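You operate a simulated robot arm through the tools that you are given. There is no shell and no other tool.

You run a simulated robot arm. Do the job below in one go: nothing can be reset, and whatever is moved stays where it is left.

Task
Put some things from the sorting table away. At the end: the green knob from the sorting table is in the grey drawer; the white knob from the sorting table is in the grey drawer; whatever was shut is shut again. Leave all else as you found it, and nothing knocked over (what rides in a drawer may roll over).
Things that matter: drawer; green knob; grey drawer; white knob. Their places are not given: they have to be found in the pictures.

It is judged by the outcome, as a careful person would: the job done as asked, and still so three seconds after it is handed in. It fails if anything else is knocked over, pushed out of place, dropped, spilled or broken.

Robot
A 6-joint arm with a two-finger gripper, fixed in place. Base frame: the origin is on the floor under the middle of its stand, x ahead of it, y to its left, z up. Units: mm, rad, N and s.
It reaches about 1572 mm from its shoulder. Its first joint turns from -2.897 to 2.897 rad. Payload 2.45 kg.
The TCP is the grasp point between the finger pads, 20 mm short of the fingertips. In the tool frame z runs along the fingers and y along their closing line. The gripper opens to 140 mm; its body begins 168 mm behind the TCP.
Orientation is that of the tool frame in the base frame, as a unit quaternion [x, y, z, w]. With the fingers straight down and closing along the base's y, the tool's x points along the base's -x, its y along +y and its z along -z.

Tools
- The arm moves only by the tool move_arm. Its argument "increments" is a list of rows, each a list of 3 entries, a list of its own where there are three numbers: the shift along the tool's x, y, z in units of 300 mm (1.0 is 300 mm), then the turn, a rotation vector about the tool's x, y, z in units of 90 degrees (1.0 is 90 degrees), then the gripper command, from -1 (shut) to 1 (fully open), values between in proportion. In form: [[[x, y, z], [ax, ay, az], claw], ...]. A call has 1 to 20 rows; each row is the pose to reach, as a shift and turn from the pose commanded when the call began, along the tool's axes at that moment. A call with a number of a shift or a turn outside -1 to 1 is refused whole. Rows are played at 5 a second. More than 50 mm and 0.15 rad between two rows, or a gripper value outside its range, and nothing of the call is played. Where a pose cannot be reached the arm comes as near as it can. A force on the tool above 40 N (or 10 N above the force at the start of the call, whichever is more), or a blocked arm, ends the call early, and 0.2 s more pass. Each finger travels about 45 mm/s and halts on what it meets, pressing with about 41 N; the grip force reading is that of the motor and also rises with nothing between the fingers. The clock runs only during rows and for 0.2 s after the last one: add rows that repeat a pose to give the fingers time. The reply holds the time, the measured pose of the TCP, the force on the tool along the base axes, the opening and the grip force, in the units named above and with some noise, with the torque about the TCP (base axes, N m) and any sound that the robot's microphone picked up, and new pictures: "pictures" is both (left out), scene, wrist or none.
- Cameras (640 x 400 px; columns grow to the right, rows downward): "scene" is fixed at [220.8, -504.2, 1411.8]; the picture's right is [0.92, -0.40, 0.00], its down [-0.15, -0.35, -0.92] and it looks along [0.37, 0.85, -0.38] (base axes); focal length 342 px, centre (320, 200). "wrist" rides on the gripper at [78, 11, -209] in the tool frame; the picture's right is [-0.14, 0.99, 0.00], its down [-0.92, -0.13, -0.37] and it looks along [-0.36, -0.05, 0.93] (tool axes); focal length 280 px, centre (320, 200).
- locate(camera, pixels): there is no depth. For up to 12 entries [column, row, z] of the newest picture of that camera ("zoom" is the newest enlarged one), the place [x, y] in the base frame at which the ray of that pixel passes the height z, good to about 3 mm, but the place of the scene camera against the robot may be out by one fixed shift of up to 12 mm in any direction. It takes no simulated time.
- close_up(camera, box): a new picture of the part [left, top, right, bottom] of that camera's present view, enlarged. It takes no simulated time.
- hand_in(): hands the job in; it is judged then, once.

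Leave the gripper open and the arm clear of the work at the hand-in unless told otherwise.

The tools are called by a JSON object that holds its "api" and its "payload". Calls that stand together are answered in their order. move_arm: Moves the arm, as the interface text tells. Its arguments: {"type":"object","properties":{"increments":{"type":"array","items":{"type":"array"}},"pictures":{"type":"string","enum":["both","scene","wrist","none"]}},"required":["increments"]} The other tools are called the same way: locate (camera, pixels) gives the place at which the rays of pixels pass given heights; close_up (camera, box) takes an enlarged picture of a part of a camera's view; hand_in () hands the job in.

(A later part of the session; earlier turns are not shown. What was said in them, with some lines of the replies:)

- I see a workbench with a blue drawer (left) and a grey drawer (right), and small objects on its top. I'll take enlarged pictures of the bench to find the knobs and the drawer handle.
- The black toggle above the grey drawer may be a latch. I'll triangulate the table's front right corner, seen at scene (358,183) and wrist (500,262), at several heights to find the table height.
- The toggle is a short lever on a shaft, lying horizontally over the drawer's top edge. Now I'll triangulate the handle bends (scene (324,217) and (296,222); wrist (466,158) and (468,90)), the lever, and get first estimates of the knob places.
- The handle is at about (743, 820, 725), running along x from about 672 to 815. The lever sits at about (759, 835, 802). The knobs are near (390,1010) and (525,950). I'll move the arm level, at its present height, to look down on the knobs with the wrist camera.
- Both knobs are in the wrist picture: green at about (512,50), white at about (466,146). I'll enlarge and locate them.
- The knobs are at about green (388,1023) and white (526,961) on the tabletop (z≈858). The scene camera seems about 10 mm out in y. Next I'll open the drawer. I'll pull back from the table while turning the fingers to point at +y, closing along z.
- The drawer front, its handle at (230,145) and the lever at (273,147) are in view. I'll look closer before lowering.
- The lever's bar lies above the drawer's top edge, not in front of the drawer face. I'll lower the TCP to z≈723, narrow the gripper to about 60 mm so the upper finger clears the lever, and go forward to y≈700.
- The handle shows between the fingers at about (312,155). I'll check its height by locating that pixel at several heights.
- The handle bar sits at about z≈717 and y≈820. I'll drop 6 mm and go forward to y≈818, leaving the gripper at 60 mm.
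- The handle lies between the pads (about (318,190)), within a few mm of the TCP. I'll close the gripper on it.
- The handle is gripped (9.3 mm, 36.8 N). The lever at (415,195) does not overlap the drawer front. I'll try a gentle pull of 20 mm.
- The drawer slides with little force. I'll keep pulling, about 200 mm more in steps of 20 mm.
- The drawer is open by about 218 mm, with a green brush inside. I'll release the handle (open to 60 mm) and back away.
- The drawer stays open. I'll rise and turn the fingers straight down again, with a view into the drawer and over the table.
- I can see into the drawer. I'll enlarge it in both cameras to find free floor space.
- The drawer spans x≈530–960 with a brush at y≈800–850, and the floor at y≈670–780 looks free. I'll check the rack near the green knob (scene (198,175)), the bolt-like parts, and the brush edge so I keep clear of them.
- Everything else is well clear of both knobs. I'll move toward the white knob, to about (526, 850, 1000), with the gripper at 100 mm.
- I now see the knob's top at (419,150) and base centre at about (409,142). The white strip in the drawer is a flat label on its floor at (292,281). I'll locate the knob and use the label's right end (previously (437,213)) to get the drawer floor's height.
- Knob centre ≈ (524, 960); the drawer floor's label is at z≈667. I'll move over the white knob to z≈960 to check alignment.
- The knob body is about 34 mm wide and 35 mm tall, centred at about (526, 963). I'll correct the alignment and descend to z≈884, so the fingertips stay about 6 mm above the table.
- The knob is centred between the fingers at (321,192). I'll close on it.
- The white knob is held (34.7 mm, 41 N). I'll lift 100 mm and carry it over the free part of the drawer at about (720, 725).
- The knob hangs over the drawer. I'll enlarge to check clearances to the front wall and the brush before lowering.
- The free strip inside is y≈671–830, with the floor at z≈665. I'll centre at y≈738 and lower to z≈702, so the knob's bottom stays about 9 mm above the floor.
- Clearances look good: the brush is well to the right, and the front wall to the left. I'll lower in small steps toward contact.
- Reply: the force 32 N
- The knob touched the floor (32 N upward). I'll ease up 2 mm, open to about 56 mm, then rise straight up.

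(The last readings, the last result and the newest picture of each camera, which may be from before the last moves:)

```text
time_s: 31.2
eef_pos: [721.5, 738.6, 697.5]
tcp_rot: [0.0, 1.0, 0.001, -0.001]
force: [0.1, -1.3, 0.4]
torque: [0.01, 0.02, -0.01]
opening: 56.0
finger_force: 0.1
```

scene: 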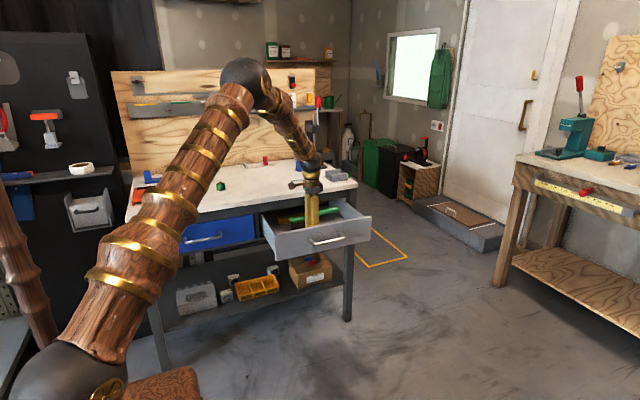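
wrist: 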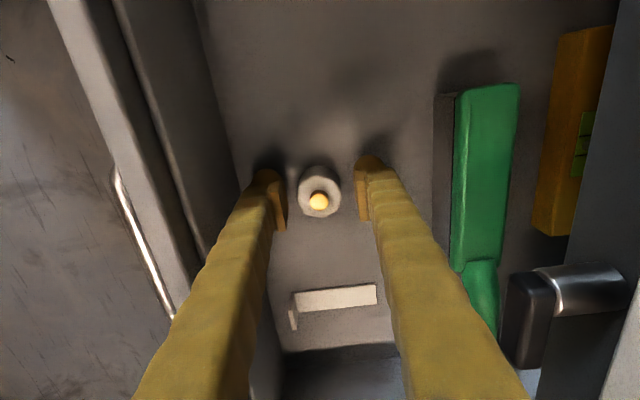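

The knob stands freely on the drawer floor. I'll rise straight up to z≈987.

{"api": "move_arm", "payload": {"increments": [[[0, 0, -0.06], [0, 0, 0], -0.2], [[0, 0, -0.19], [0, 0, 0], -0.2], [[0, 0, -0.33], [0, 0, 0], -0.2], [[0, 0, -0.47], [0, 0, 0], -0.2], [[0, 0, -0.61], [0, 0, 0], -0.2], [[0, 0, -0.75], [0, 0, 0], -0.2], [[0, 0, -0.88], [0, 0, 0], -0.1], [[0, 0, -0.97], [0, 0, 0], 0], [[0, 0, -0.97], [0, 0, 0], 0]]}}

```text
time_s: 33.2
eef_pos: [721.0, 737.6, 987.9]
tcp_rot: [0.0, 1.0, -0.001, 0.0]
force: [0.1, 0.4, -0.3]
torque: [0.02, 0.02, -0.01]
opening: 70.2
finger_force: 0.1
```

scene: 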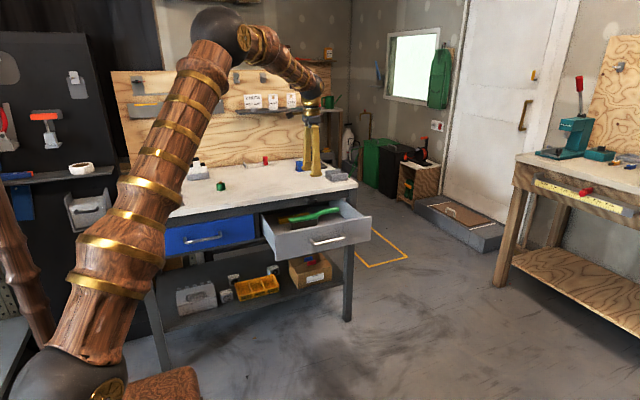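
wrist: 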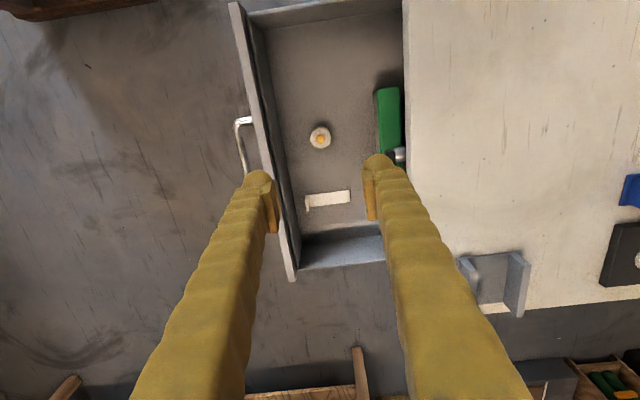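

The white knob stands in the drawer. Now I'll travel toward the green knob, to about (435, 985) at the same height, opening to 100 mm.

{"api": "move_arm", "payload": {"increments": [[[0.095, 0.082, 0], [0, 0, 0], 0.43], [[0.19, 0.165, 0], [0, 0, 0], 0.43], [[0.286, 0.247, 0], [0, 0, 0], 0.43], [[0.381, 0.329, 0], [0, 0, 0], 0.43], [[0.477, 0.412, 0], [0, 0, 0], 0.43], [[0.572, 0.494, 0], [0, 0, 0], 0.43], [[0.667, 0.576, 0], [0, 0, 0], 0.43], [[0.762, 0.658, 0], [0, 0, 0], 0.43], [[0.858, 0.741, 0], [0, 0, 0], 0.43], [[0.953, 0.823, 0], [0, 0, 0], 0.43], [[0.953, 0.823, 0], [0, 0, 0], 0.43]]}}

```text
time_s: 35.6
eef_pos: [435.1, 985.4, 990.9]
tcp_rot: [0.001, 1.0, 0.0, 0.0]
force: [0.4, 0.3, 0.2]
torque: [0.02, 0.03, -0.03]
opening: 100.0
finger_force: 0.1
```

scene: 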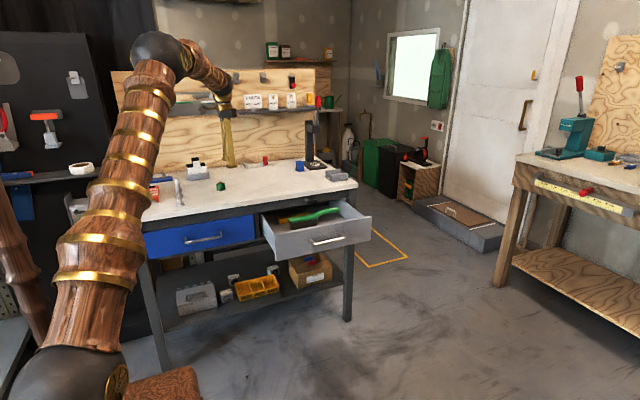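
wrist: 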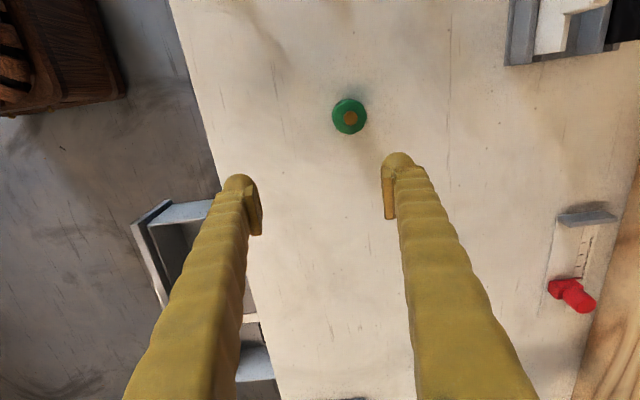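

The green knob is at about (349,117). I'll enlarge it and locate its top face.

{"api": "close_up", "payload": {"camera": "wrist", "box": [300, 70, 400, 170]}}

{"api": "locate", "payload": {"camera": "wrist", "pixels": [[350, 118, 893], [350, 118, 903], [348, 116, 858], [520, 65, 870]]}}

```text
4.00 times, centred on (350, 120) of wrist
```

zoom: 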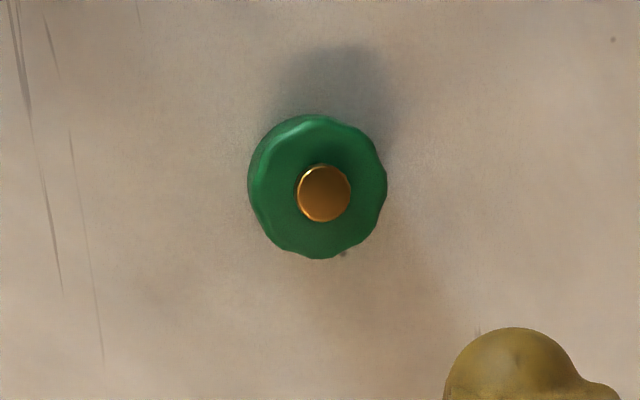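

```text
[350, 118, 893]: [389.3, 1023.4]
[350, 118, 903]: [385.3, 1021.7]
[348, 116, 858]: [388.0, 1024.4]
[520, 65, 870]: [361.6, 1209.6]
```

Green knob centre ≈ (389, 1023). I'll move over it and lower to z≈950 for a check.

{"api": "move_arm", "payload": {"increments": [[[0.077, 0.063, 0], [0, 0, 0], 0.3], [[0.154, 0.125, 0], [0, 0, 0], 0.2], [[0.154, 0.125, 0.07], [0, 0, 0], 0.1], [[0.154, 0.125, 0.136], [0, 0, 0], 0.1], [[0.154, 0.125, 0.136], [0, 0, 0], 0.1]]}}

```text
time_s: 36.8
eef_pos: [388.8, 1024.3, 946.2]
tcp_rot: [0.0, 1.0, 0.0, 0.0]
force: [-0.3, -0.6, -0.7]
torque: [-0.01, 0.02, 0.0]
opening: 77.0
finger_force: 0.0
```

scene: 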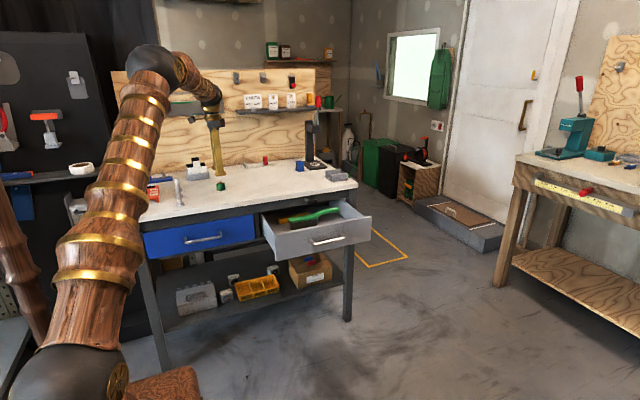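
wrist: 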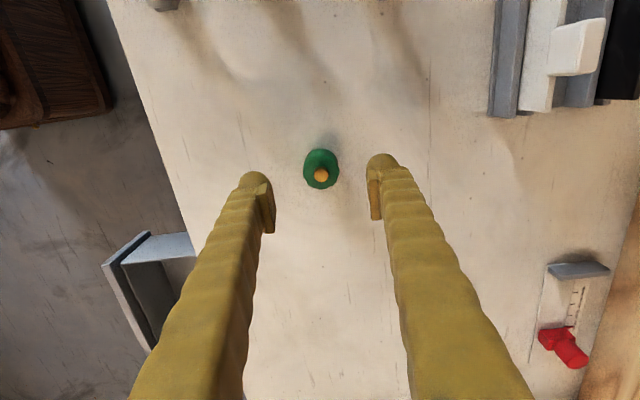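

The knob is centred between the fingers at (321,172). I'll descend to z≈885.

{"api": "move_arm", "payload": {"increments": [[[0, 0, 0.06], [0, 0, 0], 0], [[0, 0, 0.12], [0, 0, 0], 0], [[0, 0, 0.17], [0, 0, 0], 0], [[0, 0, 0.203], [0, 0, 0], 0], [[0, 0, 0.203], [0, 0, 0], 0]], "pictures": "wrist"}}

```text
time_s: 38.0
eef_pos: [386.8, 1023.0, 884.5]
tcp_rot: [0.0, 1.0, -0.001, 0.0]
force: [-0.2, -0.3, -0.6]
torque: [0.02, -0.03, 0.02]
opening: 70.0
finger_force: 0.0
```

wrist: 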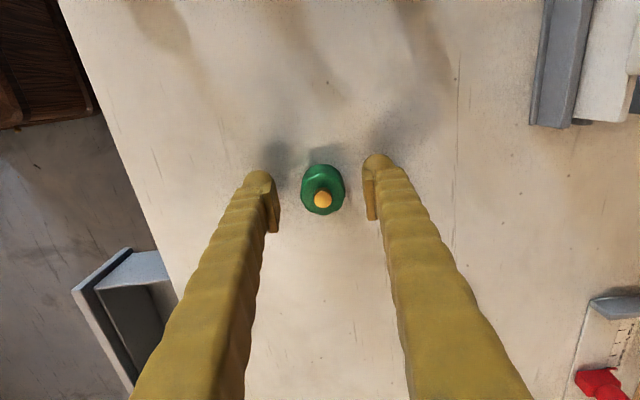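

The green knob sits between the pads at (322,192). I'll close on it.

{"api": "move_arm", "payload": {"increments": [[[0, 0, 0], [0, 0, 0], -0.3], [[0, 0, 0], [0, 0, 0], -0.6], [[0, 0, 0], [0, 0, 0], -1], [[0, 0, 0], [0, 0, 0], -1], [[0, 0, 0], [0, 0, 0], -1]], "pictures": "wrist"}}

```text
time_s: 39.2
eef_pos: [386.7, 1023.1, 886.9]
tcp_rot: [0.0, 1.0, 0.0, 0.0]
force: [-0.4, -0.5, 0.1]
torque: [-0.02, 0.01, -0.05]
opening: 34.7
finger_force: 40.9
```

wrist: 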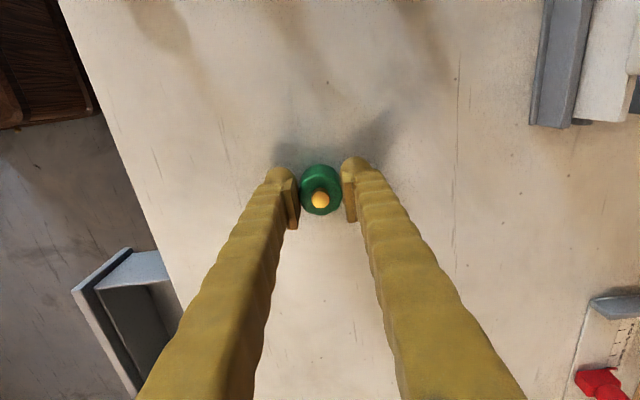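

It is held (34.7 mm, 41 N). I'll lift 100 mm and carry it over the drawer at about (620, 738), about 100 mm from the white knob.

{"api": "move_arm", "payload": {"increments": [[[0, 0, -0.06], [0, 0, 0], -1], [[0, 0, -0.18], [0, 0, 0], -1], [[0, 0, -0.333], [0, 0, 0], -1], [[-0.0777, -0.095, -0.333], [0, 0, 0], -1], [[-0.1554, -0.19, -0.333], [0, 0, 0], -1], [[-0.2331, -0.285, -0.333], [0, 0, 0], -1], [[-0.3108, -0.38, -0.333], [0, 0, 0], -1], [[-0.3885, -0.475, -0.333], [0, 0, 0], -1], [[-0.4662, -0.57, -0.333], [0, 0, 0], -1], [[-0.5439, -0.665, -0.333], [0, 0, 0], -1], [[-0.6216, -0.76, -0.333], [0, 0, 0], -1], [[-0.6993, -0.855, -0.333], [0, 0, 0], -1], [[-0.777, -0.95, -0.333], [0, 0, 0], -1], [[-0.777, -0.95, -0.333], [0, 0, 0], -1]]}}

```text
time_s: 42.2
eef_pos: [619.1, 738.8, 986.1]
tcp_rot: [-0.001, 1.0, 0.0, 0.0]
force: [-0.9, 1.0, -0.6]
torque: [0.02, -0.01, -0.01]
opening: 34.6
finger_force: 41.3
```

scene: 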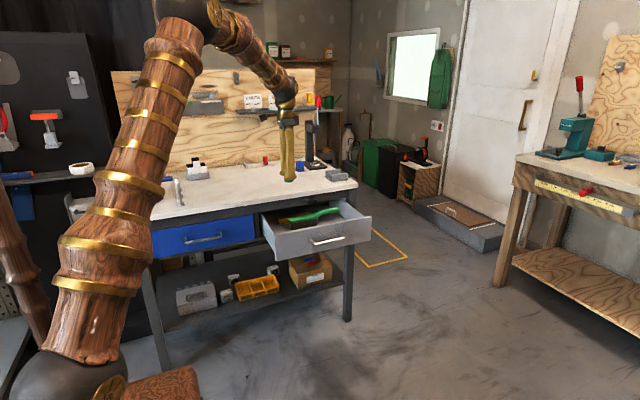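
wrist: 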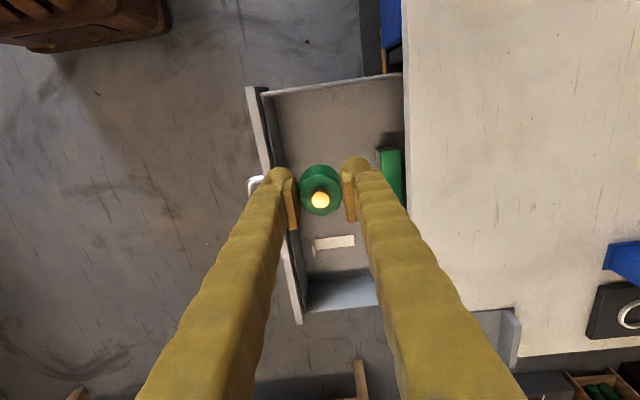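

All aligned over the drawer. I'll lower to z≈706.

{"api": "move_arm", "payload": {"increments": [[[0, 0, 0.1], [0, 0, 0], -1], [[0, 0, 0.22], [0, 0, 0], -1], [[0, 0, 0.34], [0, 0, 0], -1], [[0, 0, 0.46], [0, 0, 0], -1], [[0, 0, 0.58], [0, 0, 0], -1], [[0, 0, 0.7], [0, 0, 0], -1], [[0, 0, 0.8], [0, 0, 0], -1], [[0, 0, 0.88], [0, 0, 0], -1], [[0, 0, 0.934], [0, 0, 0], -1], [[0, 0, 0.934], [0, 0, 0], -1]]}}

```text
time_s: 44.4
eef_pos: [622.7, 736.5, 704.8]
tcp_rot: [0.0, 1.0, 0.0, 0.001]
force: [-0.4, -0.2, -0.6]
torque: [0.0, 0.03, -0.03]
opening: 34.5
finger_force: 41.1
```

scene: 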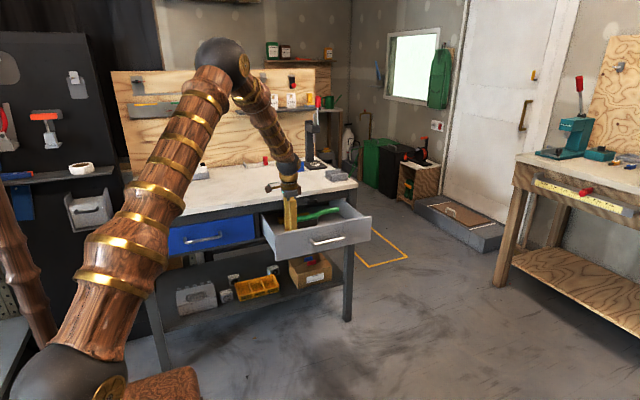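
wrist: 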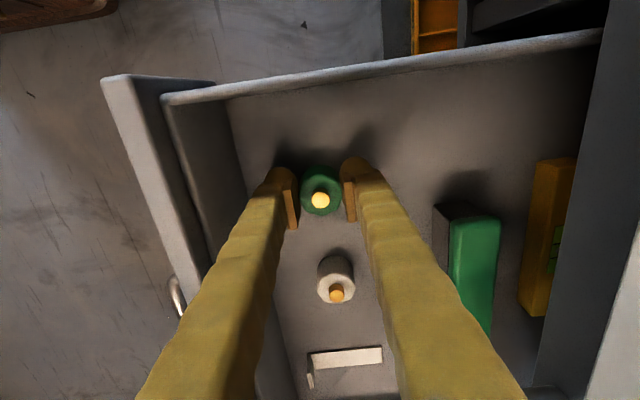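

The white knob still stands at (336,278). I'll lower the green one in small steps until it touches.

{"api": "move_arm", "payload": {"increments": [[[0, 0, 0.006], [0, 0, 0], -1], [[0, 0, 0.012], [0, 0, 0], -1], [[0, 0, 0.018], [0, 0, 0], -1]], "pictures": "none"}}

```text
time_s: 45.2
eef_pos: [622.6, 737.3, 701.6]
tcp_rot: [-0.001, 1.0, 0.0, 0.0]
force: [-0.4, -0.3, 7.3]
torque: [-0.07, -0.04, 0.0]
opening: 34.5
finger_force: 40.9
```

Light contact (7 N). I'll open to about 56 mm to release it.

{"api": "move_arm", "payload": {"increments": [[[0, 0, 0.018], [0, 0, 0], -0.45], [[0, 0, 0.018], [0, 0, 0], -0.3], [[0, 0, 0.018], [0, 0, 0], -0.2], [[0, 0, 0.018], [0, 0, 0], -0.2]], "pictures": "wrist"}}

```text
time_s: 46.2
eef_pos: [621.1, 737.2, 696.0]
tcp_rot: [0.001, 1.0, 0.0, 0.0]
force: [0.2, 0.7, 0.3]
torque: [0.0, 0.01, -0.01]
opening: 56.1
finger_force: 0.0
```

wrist: 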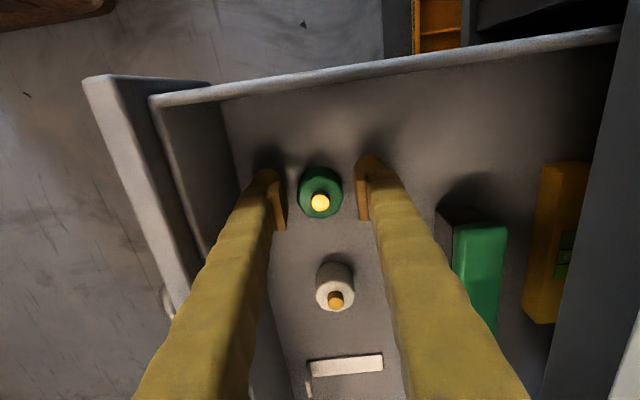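

Both knobs stand in the drawer, released. I'll rise straight up.

{"api": "move_arm", "payload": {"increments": [[[0, 0, -0.06], [0, 0, 0], -0.2], [[0, 0, -0.19], [0, 0, 0], -0.2], [[0, 0, -0.33], [0, 0, 0], -0.2], [[0, 0, -0.47], [0, 0, 0], -0.2], [[0, 0, -0.61], [0, 0, 0], -0.2], [[0, 0, -0.75], [0, 0, 0], -0.2], [[0, 0, -0.88], [0, 0, 0], -0.2], [[0, 0, -0.98], [0, 0, 0], -0.2], [[0, 0, -0.98], [0, 0, 0], -0.2]]}}

```text
time_s: 48.2
eef_pos: [621.4, 737.3, 990.4]
tcp_rot: [0.0, 1.0, 0.0, 0.0]
force: [-0.5, -0.2, 0.9]
torque: [0.01, -0.02, -0.01]
opening: 56.3
finger_force: 0.0
```

scene: 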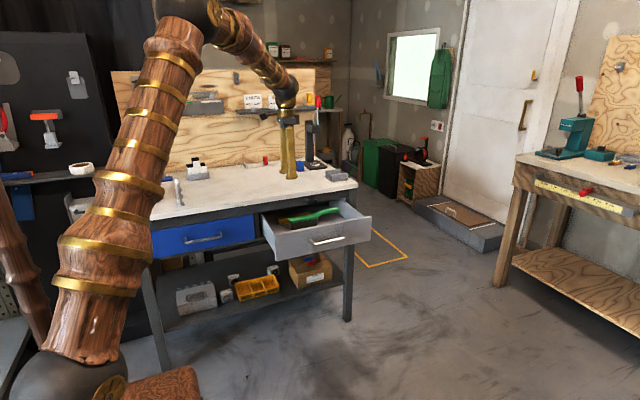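
wrist: 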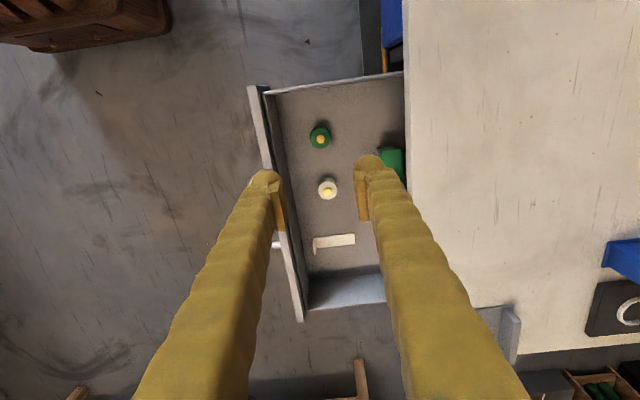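

Both knobs stand in the drawer at (320,138) and (328,188). Next I'll retreat in front of the drawer while turning the fingers to point at +y again.

{"api": "move_arm", "payload": {"increments": [[[-0.0335, -0.0789, 0], [-0.0833, 0, 0], -0.143], [[-0.067, -0.1578, 0], [-0.1667, 0, 0], -0.143], [[-0.1005, -0.2368, 0], [-0.25, 0, 0], -0.143], [[-0.134, -0.3157, 0], [-0.3333, 0, 0], -0.143], [[-0.1675, -0.3946, 0], [-0.4167, 0, 0], -0.143], [[-0.201, -0.4735, 0], [-0.5, 0, 0], -0.143], [[-0.2345, -0.5524, 0], [-0.5833, 0, 0], -0.143], [[-0.268, -0.6313, 0], [-0.6667, 0, 0], -0.143], [[-0.3015, -0.7103, 0], [-0.75, 0, 0], -0.143], [[-0.335, -0.7892, 0], [-0.8333, 0, 0], -0.143], [[-0.3685, -0.8681, 0], [-0.9167, 0, 0], -0.143], [[-0.402, -0.947, 0], [-1, 0, 0], -0.143], [[-0.402, -0.947, 0], [-1, 0, 0], -0.143]]}}

```text
time_s: 51.0
eef_pos: [742.5, 454.3, 991.9]
tcp_rot: [0.0, 0.706, 0.708, 0.0]
force: [-0.2, 0.8, -0.2]
torque: [-0.04, 0.01, -0.02]
opening: 59.8
finger_force: 0.1
```

scene: 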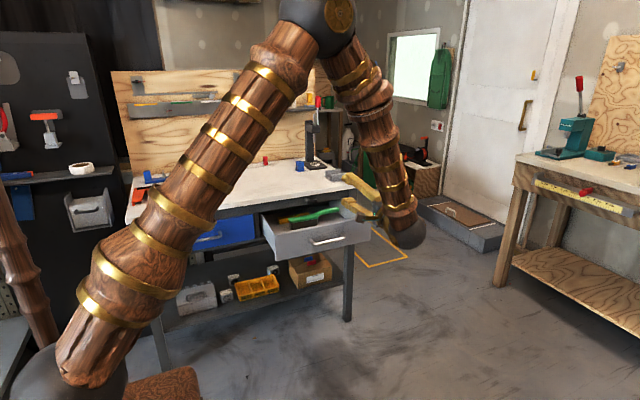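
wrist: 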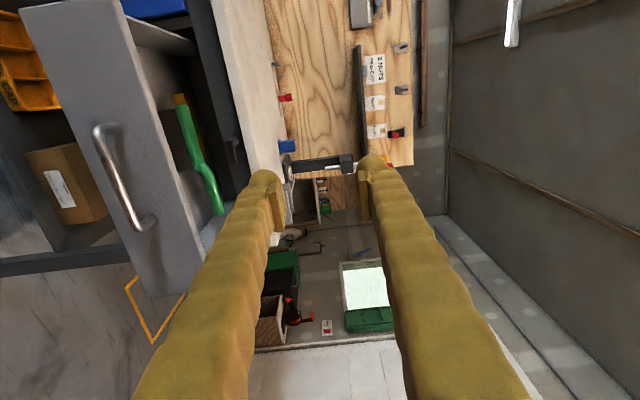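

Now I'll lower to handle height, z≈718, staying in front of the drawer.

{"api": "move_arm", "payload": {"increments": [[[0, -0.14, 0], [0, 0, 0], -0.143], [[0, -0.28, 0], [0, 0, 0], -0.143], [[0, -0.42, 0], [0, 0, 0], -0.143], [[0, -0.56, 0], [0, 0, 0], -0.143], [[0, -0.7, 0], [0, 0, 0], -0.143], [[0, -0.82, 0], [0, 0, 0], -0.143], [[0, -0.913, 0], [0, 0, 0], -0.143], [[0, -0.913, 0], [0, 0, 0], -0.143]]}}

```text
time_s: 52.8
eef_pos: [743.4, 456.1, 715.7]
tcp_rot: [0.001, 0.707, 0.707, 0.001]
force: [0.8, 0.0, -0.5]
torque: [-0.01, -0.02, -0.01]
opening: 59.5
finger_force: 0.1
```

scene: 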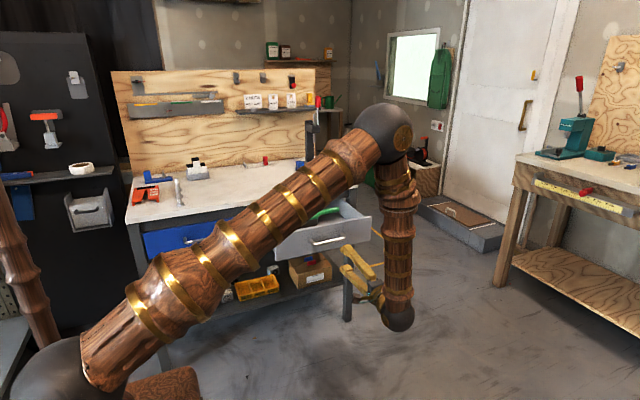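
wrist: 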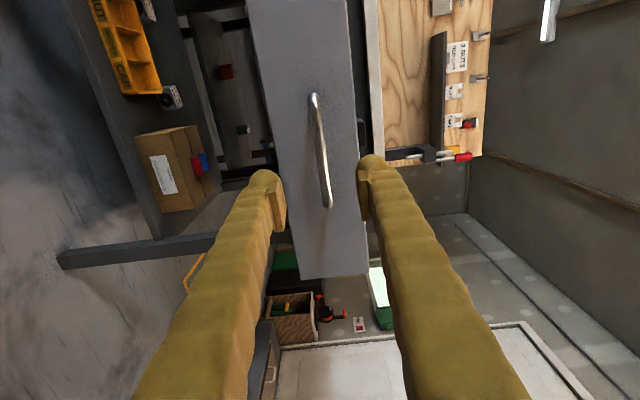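

The view matches my earlier retreat. I'll go forward to y≈602, with the handle between the pads.

{"api": "move_arm", "payload": {"increments": [[[0, 0.008, 0.12], [0, 0, 0], -0.143], [[0, 0.008, 0.25], [0, 0, 0], -0.143], [[0, 0.008, 0.37], [0, 0, 0], -0.143], [[0, 0.008, 0.44], [0, 0, 0], -0.143], [[0, 0.008, 0.487], [0, 0, 0], -0.143], [[0, 0.008, 0.487], [0, 0, 0], -0.143]], "pictures": "wrist"}}

```text
time_s: 54.2
eef_pos: [743.0, 598.7, 718.6]
tcp_rot: [0.0, 0.707, 0.707, 0.0]
force: [0.1, 1.4, 0.7]
torque: [0.01, 0.0, -0.01]
opening: 60.0
finger_force: 0.0
```

wrist: 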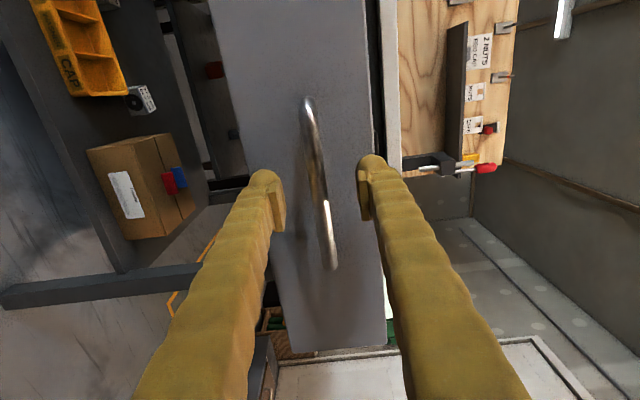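

The handle is between the pads. I'll close on it.

{"api": "move_arm", "payload": {"increments": [[[0, 0, 0.006], [0, 0, 0], -0.5], [[0, 0, 0.008], [0, 0, 0], -0.8], [[0, 0, 0.008], [0, 0, 0], -1], [[0, 0, 0.008], [0, 0, 0], -1], [[0, 0, 0.008], [0, 0, 0], -1], [[0, 0, 0.008], [0, 0, 0], -1]], "pictures": "wrist"}}

```text
time_s: 55.6
eef_pos: [742.1, 601.0, 718.5]
tcp_rot: [0.0, 0.707, 0.707, 0.0]
force: [0.4, 0.8, -3.6]
torque: [0.04, -0.01, -0.01]
opening: 9.3
finger_force: 36.5
```

wrist: 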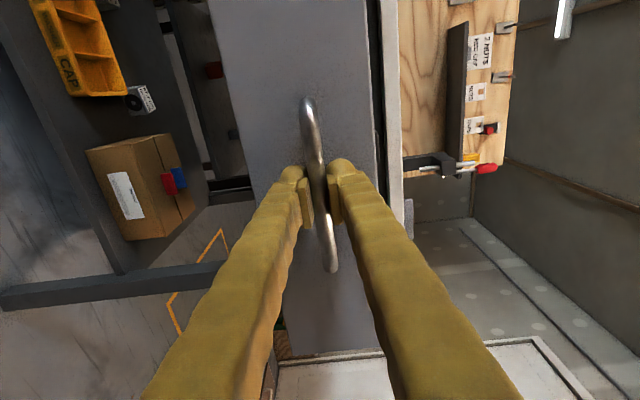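

The handle is gripped. I'll push the drawer in slowly, first by about 200 mm.

{"api": "move_arm", "payload": {"increments": [[[0, 0, 0.015], [0, 0, 0], -1], [[0, 0, 0.045], [0, 0, 0], -1], [[0, 0, 0.085], [0, 0, 0], -1], [[0, 0, 0.125], [0, 0, 0], -1], [[0, 0, 0.165], [0, 0, 0], -1], [[0, 0, 0.205], [0, 0, 0], -1], [[0, 0, 0.245], [0, 0, 0], -1], [[0, 0, 0.285], [0, 0, 0], -1], [[0, 0, 0.325], [0, 0, 0], -1], [[0, 0, 0.365], [0, 0, 0], -1], [[0, 0, 0.405], [0, 0, 0], -1], [[0, 0, 0.445], [0, 0, 0], -1], [[0, 0, 0.485], [0, 0, 0], -1], [[0, 0, 0.525], [0, 0, 0], -1], [[0, 0, 0.565], [0, 0, 0], -1], [[0, 0, 0.605], [0, 0, 0], -1], [[0, 0, 0.635], [0, 0, 0], -1], [[0, 0, 0.655], [0, 0, 0], -1], [[0, 0, 0.665], [0, 0, 0], -1], [[0, 0, 0.665], [0, 0, 0], -1]]}}

```text
time_s: 59.8
eef_pos: [743.2, 802.0, 717.8]
tcp_rot: [-0.001, 0.707, 0.707, 0.0]
force: [-16.9, -0.3, 7.0]
torque: [-0.03, 0.02, 0.12]
opening: 9.3
finger_force: 36.7
```

scene: 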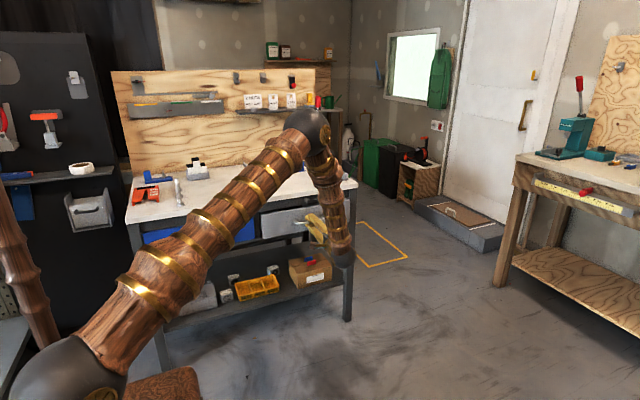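
wrist: 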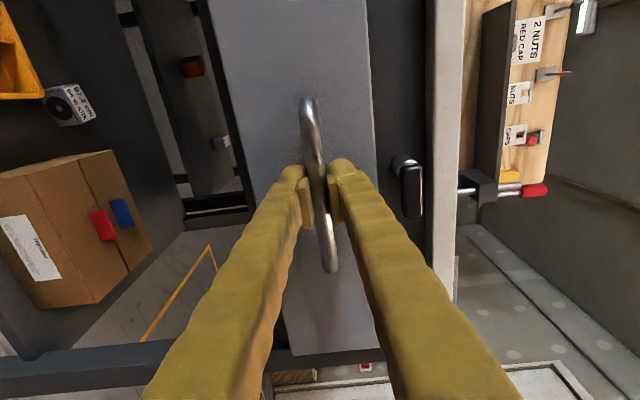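

About 18 mm remain. There is some sideways load (−17 N in x), so I'll shift 1 mm to −x and push the last stretch slowly.

{"api": "move_arm", "payload": {"increments": [[[0.004, 0, 0.01], [0, 0, 0], -1], [[0.004, 0, 0.02], [0, 0, 0], -1], [[0.004, 0, 0.03], [0, 0, 0], -1], [[0.004, 0, 0.04], [0, 0, 0], -1], [[0.004, 0, 0.05], [0, 0, 0], -1], [[0.004, 0, 0.057], [0, 0, 0], -1], [[0.004, 0, 0.062], [0, 0, 0], -1], [[0.004, 0, 0.066], [0, 0, 0], -1], [[0.004, 0, 0.068], [0, 0, 0], -1]]}}

```text
time_s: 61.8
eef_pos: [740.8, 821.4, 718.9]
tcp_rot: [0.0, 0.707, 0.707, 0.0]
force: [19.8, -16.4, 3.0]
torque: [0.03, -0.04, -0.07]
opening: 9.6
finger_force: 37.0
```

scene: 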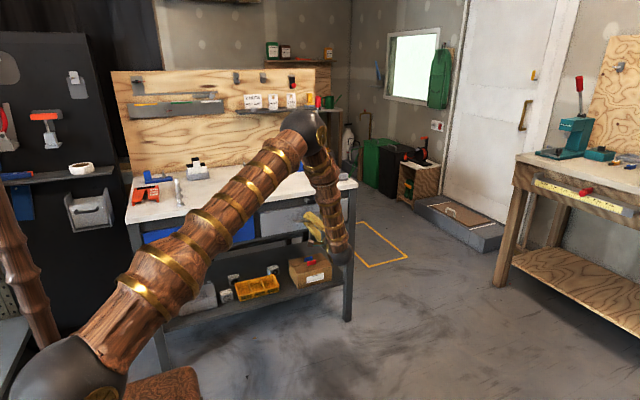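
wrist: 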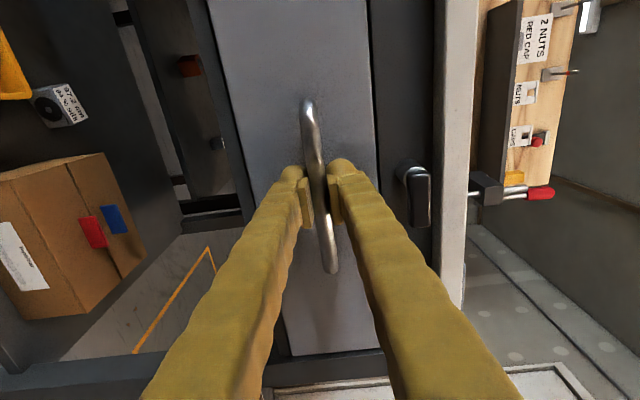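

The drawer is home (y = 821.4, 16 N of resistance, as at the start). I'll open the fingers while holding still, then back straight out.

{"api": "move_arm", "payload": {"increments": [[[-0.002, 0, 0], [0, 0, 0], -0.85], [[-0.002, 0, 0], [0, 0, 0], -0.5], [[-0.002, 0, 0], [0, 0, 0], -0.143], [[-0.002, 0, 0], [0, 0, 0], -0.143], [[-0.002, 0, 0], [0, 0, 0], -0.143], [[-0.002, 0, 0], [0, 0, 0], -0.143], [[-0.002, 0, -0.06], [0, 0, 0], -0.143], [[-0.002, 0, -0.16], [0, 0, 0], -0.143], [[-0.002, 0, -0.3], [0, 0, 0], -0.143], [[-0.002, 0, -0.45], [0, 0, 0], -0.143], [[-0.002, 0, -0.6], [0, 0, 0], -0.143], [[-0.002, 0, -0.75], [0, 0, 0], -0.143], [[-0.002, 0, -0.9], [0, 0, 0], -0.143], [[-0.002, 0, -1], [0, 0, 0], -0.143], [[-0.002, 0, -1], [0, 0, 0], -0.143]]}}

```text
time_s: 65.0
eef_pos: [741.2, 521.2, 718.5]
tcp_rot: [0.0, 0.707, 0.707, 0.0]
force: [1.0, -0.1, 0.2]
torque: [0.02, 0.02, -0.01]
opening: 60.0
finger_force: 0.1
```

scene: 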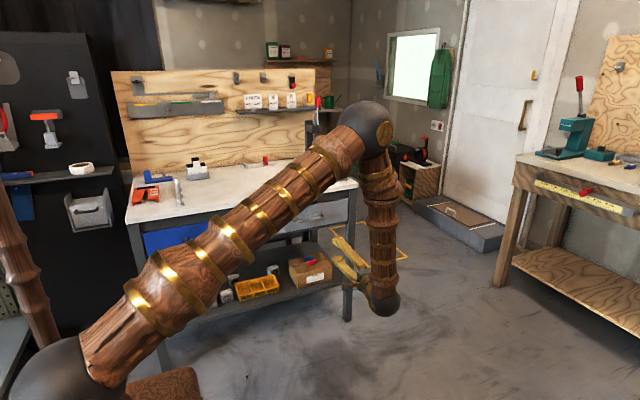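
wrist: 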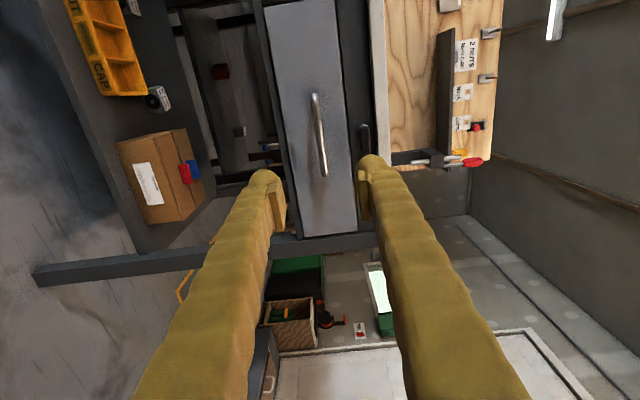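

I'm clear of the drawer. I'll rise and turn the fingers back down, to a pose like the starting one, so both cameras can check the drawer.

{"api": "move_arm", "payload": {"increments": [[[0.01, 0.083, 0], [0.0833, 0, 0], 0.1], [[0.02, 0.167, 0], [0.1667, 0, 0], 0.3], [[0.03, 0.25, 0], [0.25, 0, 0], 0.5], [[0.04, 0.333, 0], [0.3333, 0, 0], 0.7], [[0.05, 0.417, 0], [0.4167, 0, 0], 0.9], [[0.06, 0.5, 0], [0.5, 0, 0], 1], [[0.07, 0.583, 0], [0.5833, 0, 0], 1], [[0.08, 0.667, 0], [0.6667, 0, 0], 1], [[0.09, 0.75, 0], [0.75, 0, 0], 1], [[0.1, 0.833, 0], [0.8333, 0, 0], 1], [[0.11, 0.917, 0], [0.9167, 0, 0], 1], [[0.115, 1, 0], [1, 0, 0], 1], [[0.115, 1, 0], [1, 0, 0], 1]]}}

{"api": "move_arm", "payload": {"increments": [[[0, 0, -0.12], [0, 0, 0], 1], [[0, 0, -0.24], [0, 0, 0], 1], [[0, 0, -0.36], [0, 0, 0], 1], [[0, 0, -0.36], [0, 0, 0], 1]]}}

```text
time_s: 67.8
eef_pos: [707.8, 522.4, 1019.9]
tcp_rot: [0.0, 1.0, -0.001, 0.0]
force: [0.7, -0.5, 0.4]
torque: [-0.03, 0.0, 0.01]
opening: 140.1
finger_force: 0.0
```

scene: 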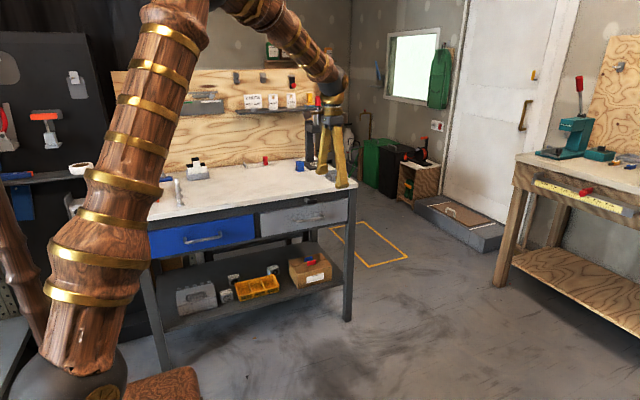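
wrist: 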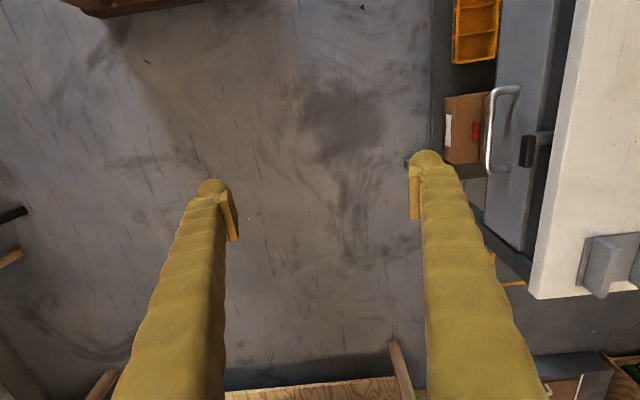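

```text
time_s: 68.8
eef_pos: [707.2, 524.3, 1126.4]
tcp_rot: [0.0, 1.0, 0.0, 0.0]
force: [0.1, -0.5, 0.0]
torque: [-0.01, -0.04, -0.02]
opening: 139.8
finger_force: 0.1
```

scene: 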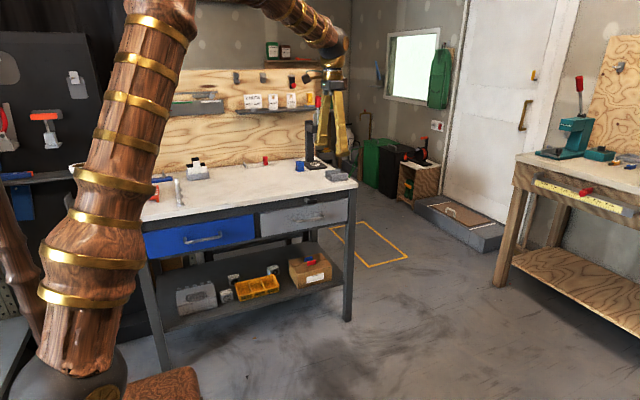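
wrist: 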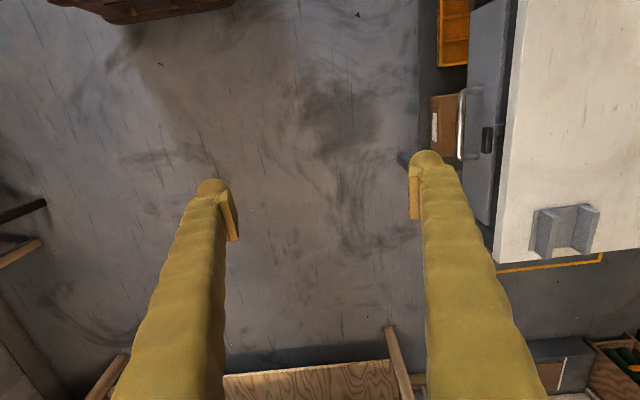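

I'll compare the drawer front with the first enlarged views to confirm it is fully shut.

{"api": "close_up", "payload": {"camera": "scene", "box": [290, 185, 350, 223]}}

{"api": "close_up", "payload": {"camera": "scene", "box": [140, 140, 360, 278]}}

```text
10.53 times, centred on (320, 204) of scene
```

zoom: 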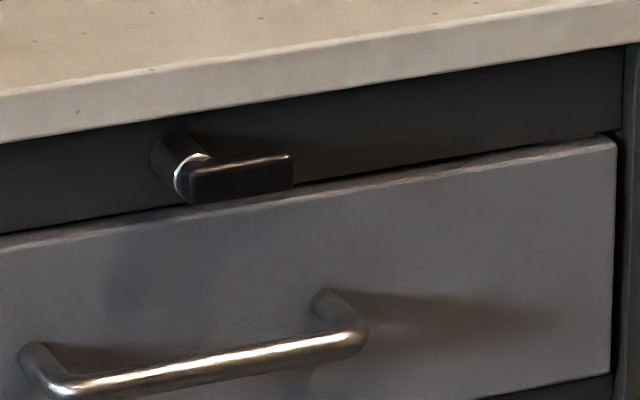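

```text
2.90 times, centred on (250, 209) of scene
```

zoom: 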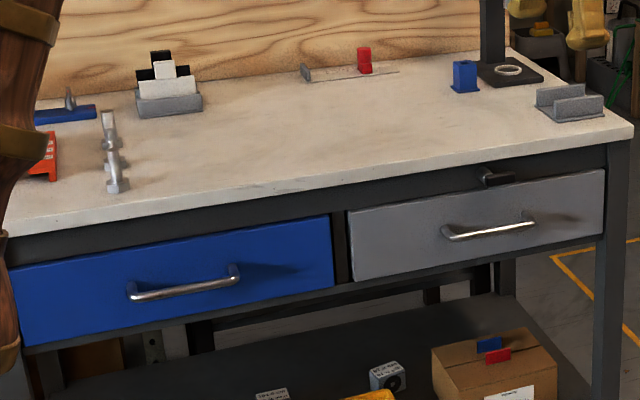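

The drawer front, handle and lever match the first picture exactly. Both knobs are off the table, nothing else has moved, the gripper is open and the arm is clear. I'm handing in the job.

{"api": "hand_in", "payload": {}}

```text
The job is handed in.
```

The green knob and the white knob are both in the grey drawer, and the drawer is shut again. The job is handed in, but no verdict came back with it.

- **Knobs:** both were standing upright on the drawer floor when I let go of them. I could not see inside once the drawer was closed.
- **Drawer:** it went home with about 16 N of resistance at the end. Its front, handle and the lever above it look the same as in the first pictures. The lever did not block the drawer, so I left it alone.
- **Everything else:** the other things on the sorting table and the shelf below look unmoved in the final picture. The arm ended clear of the table with the gripper open.
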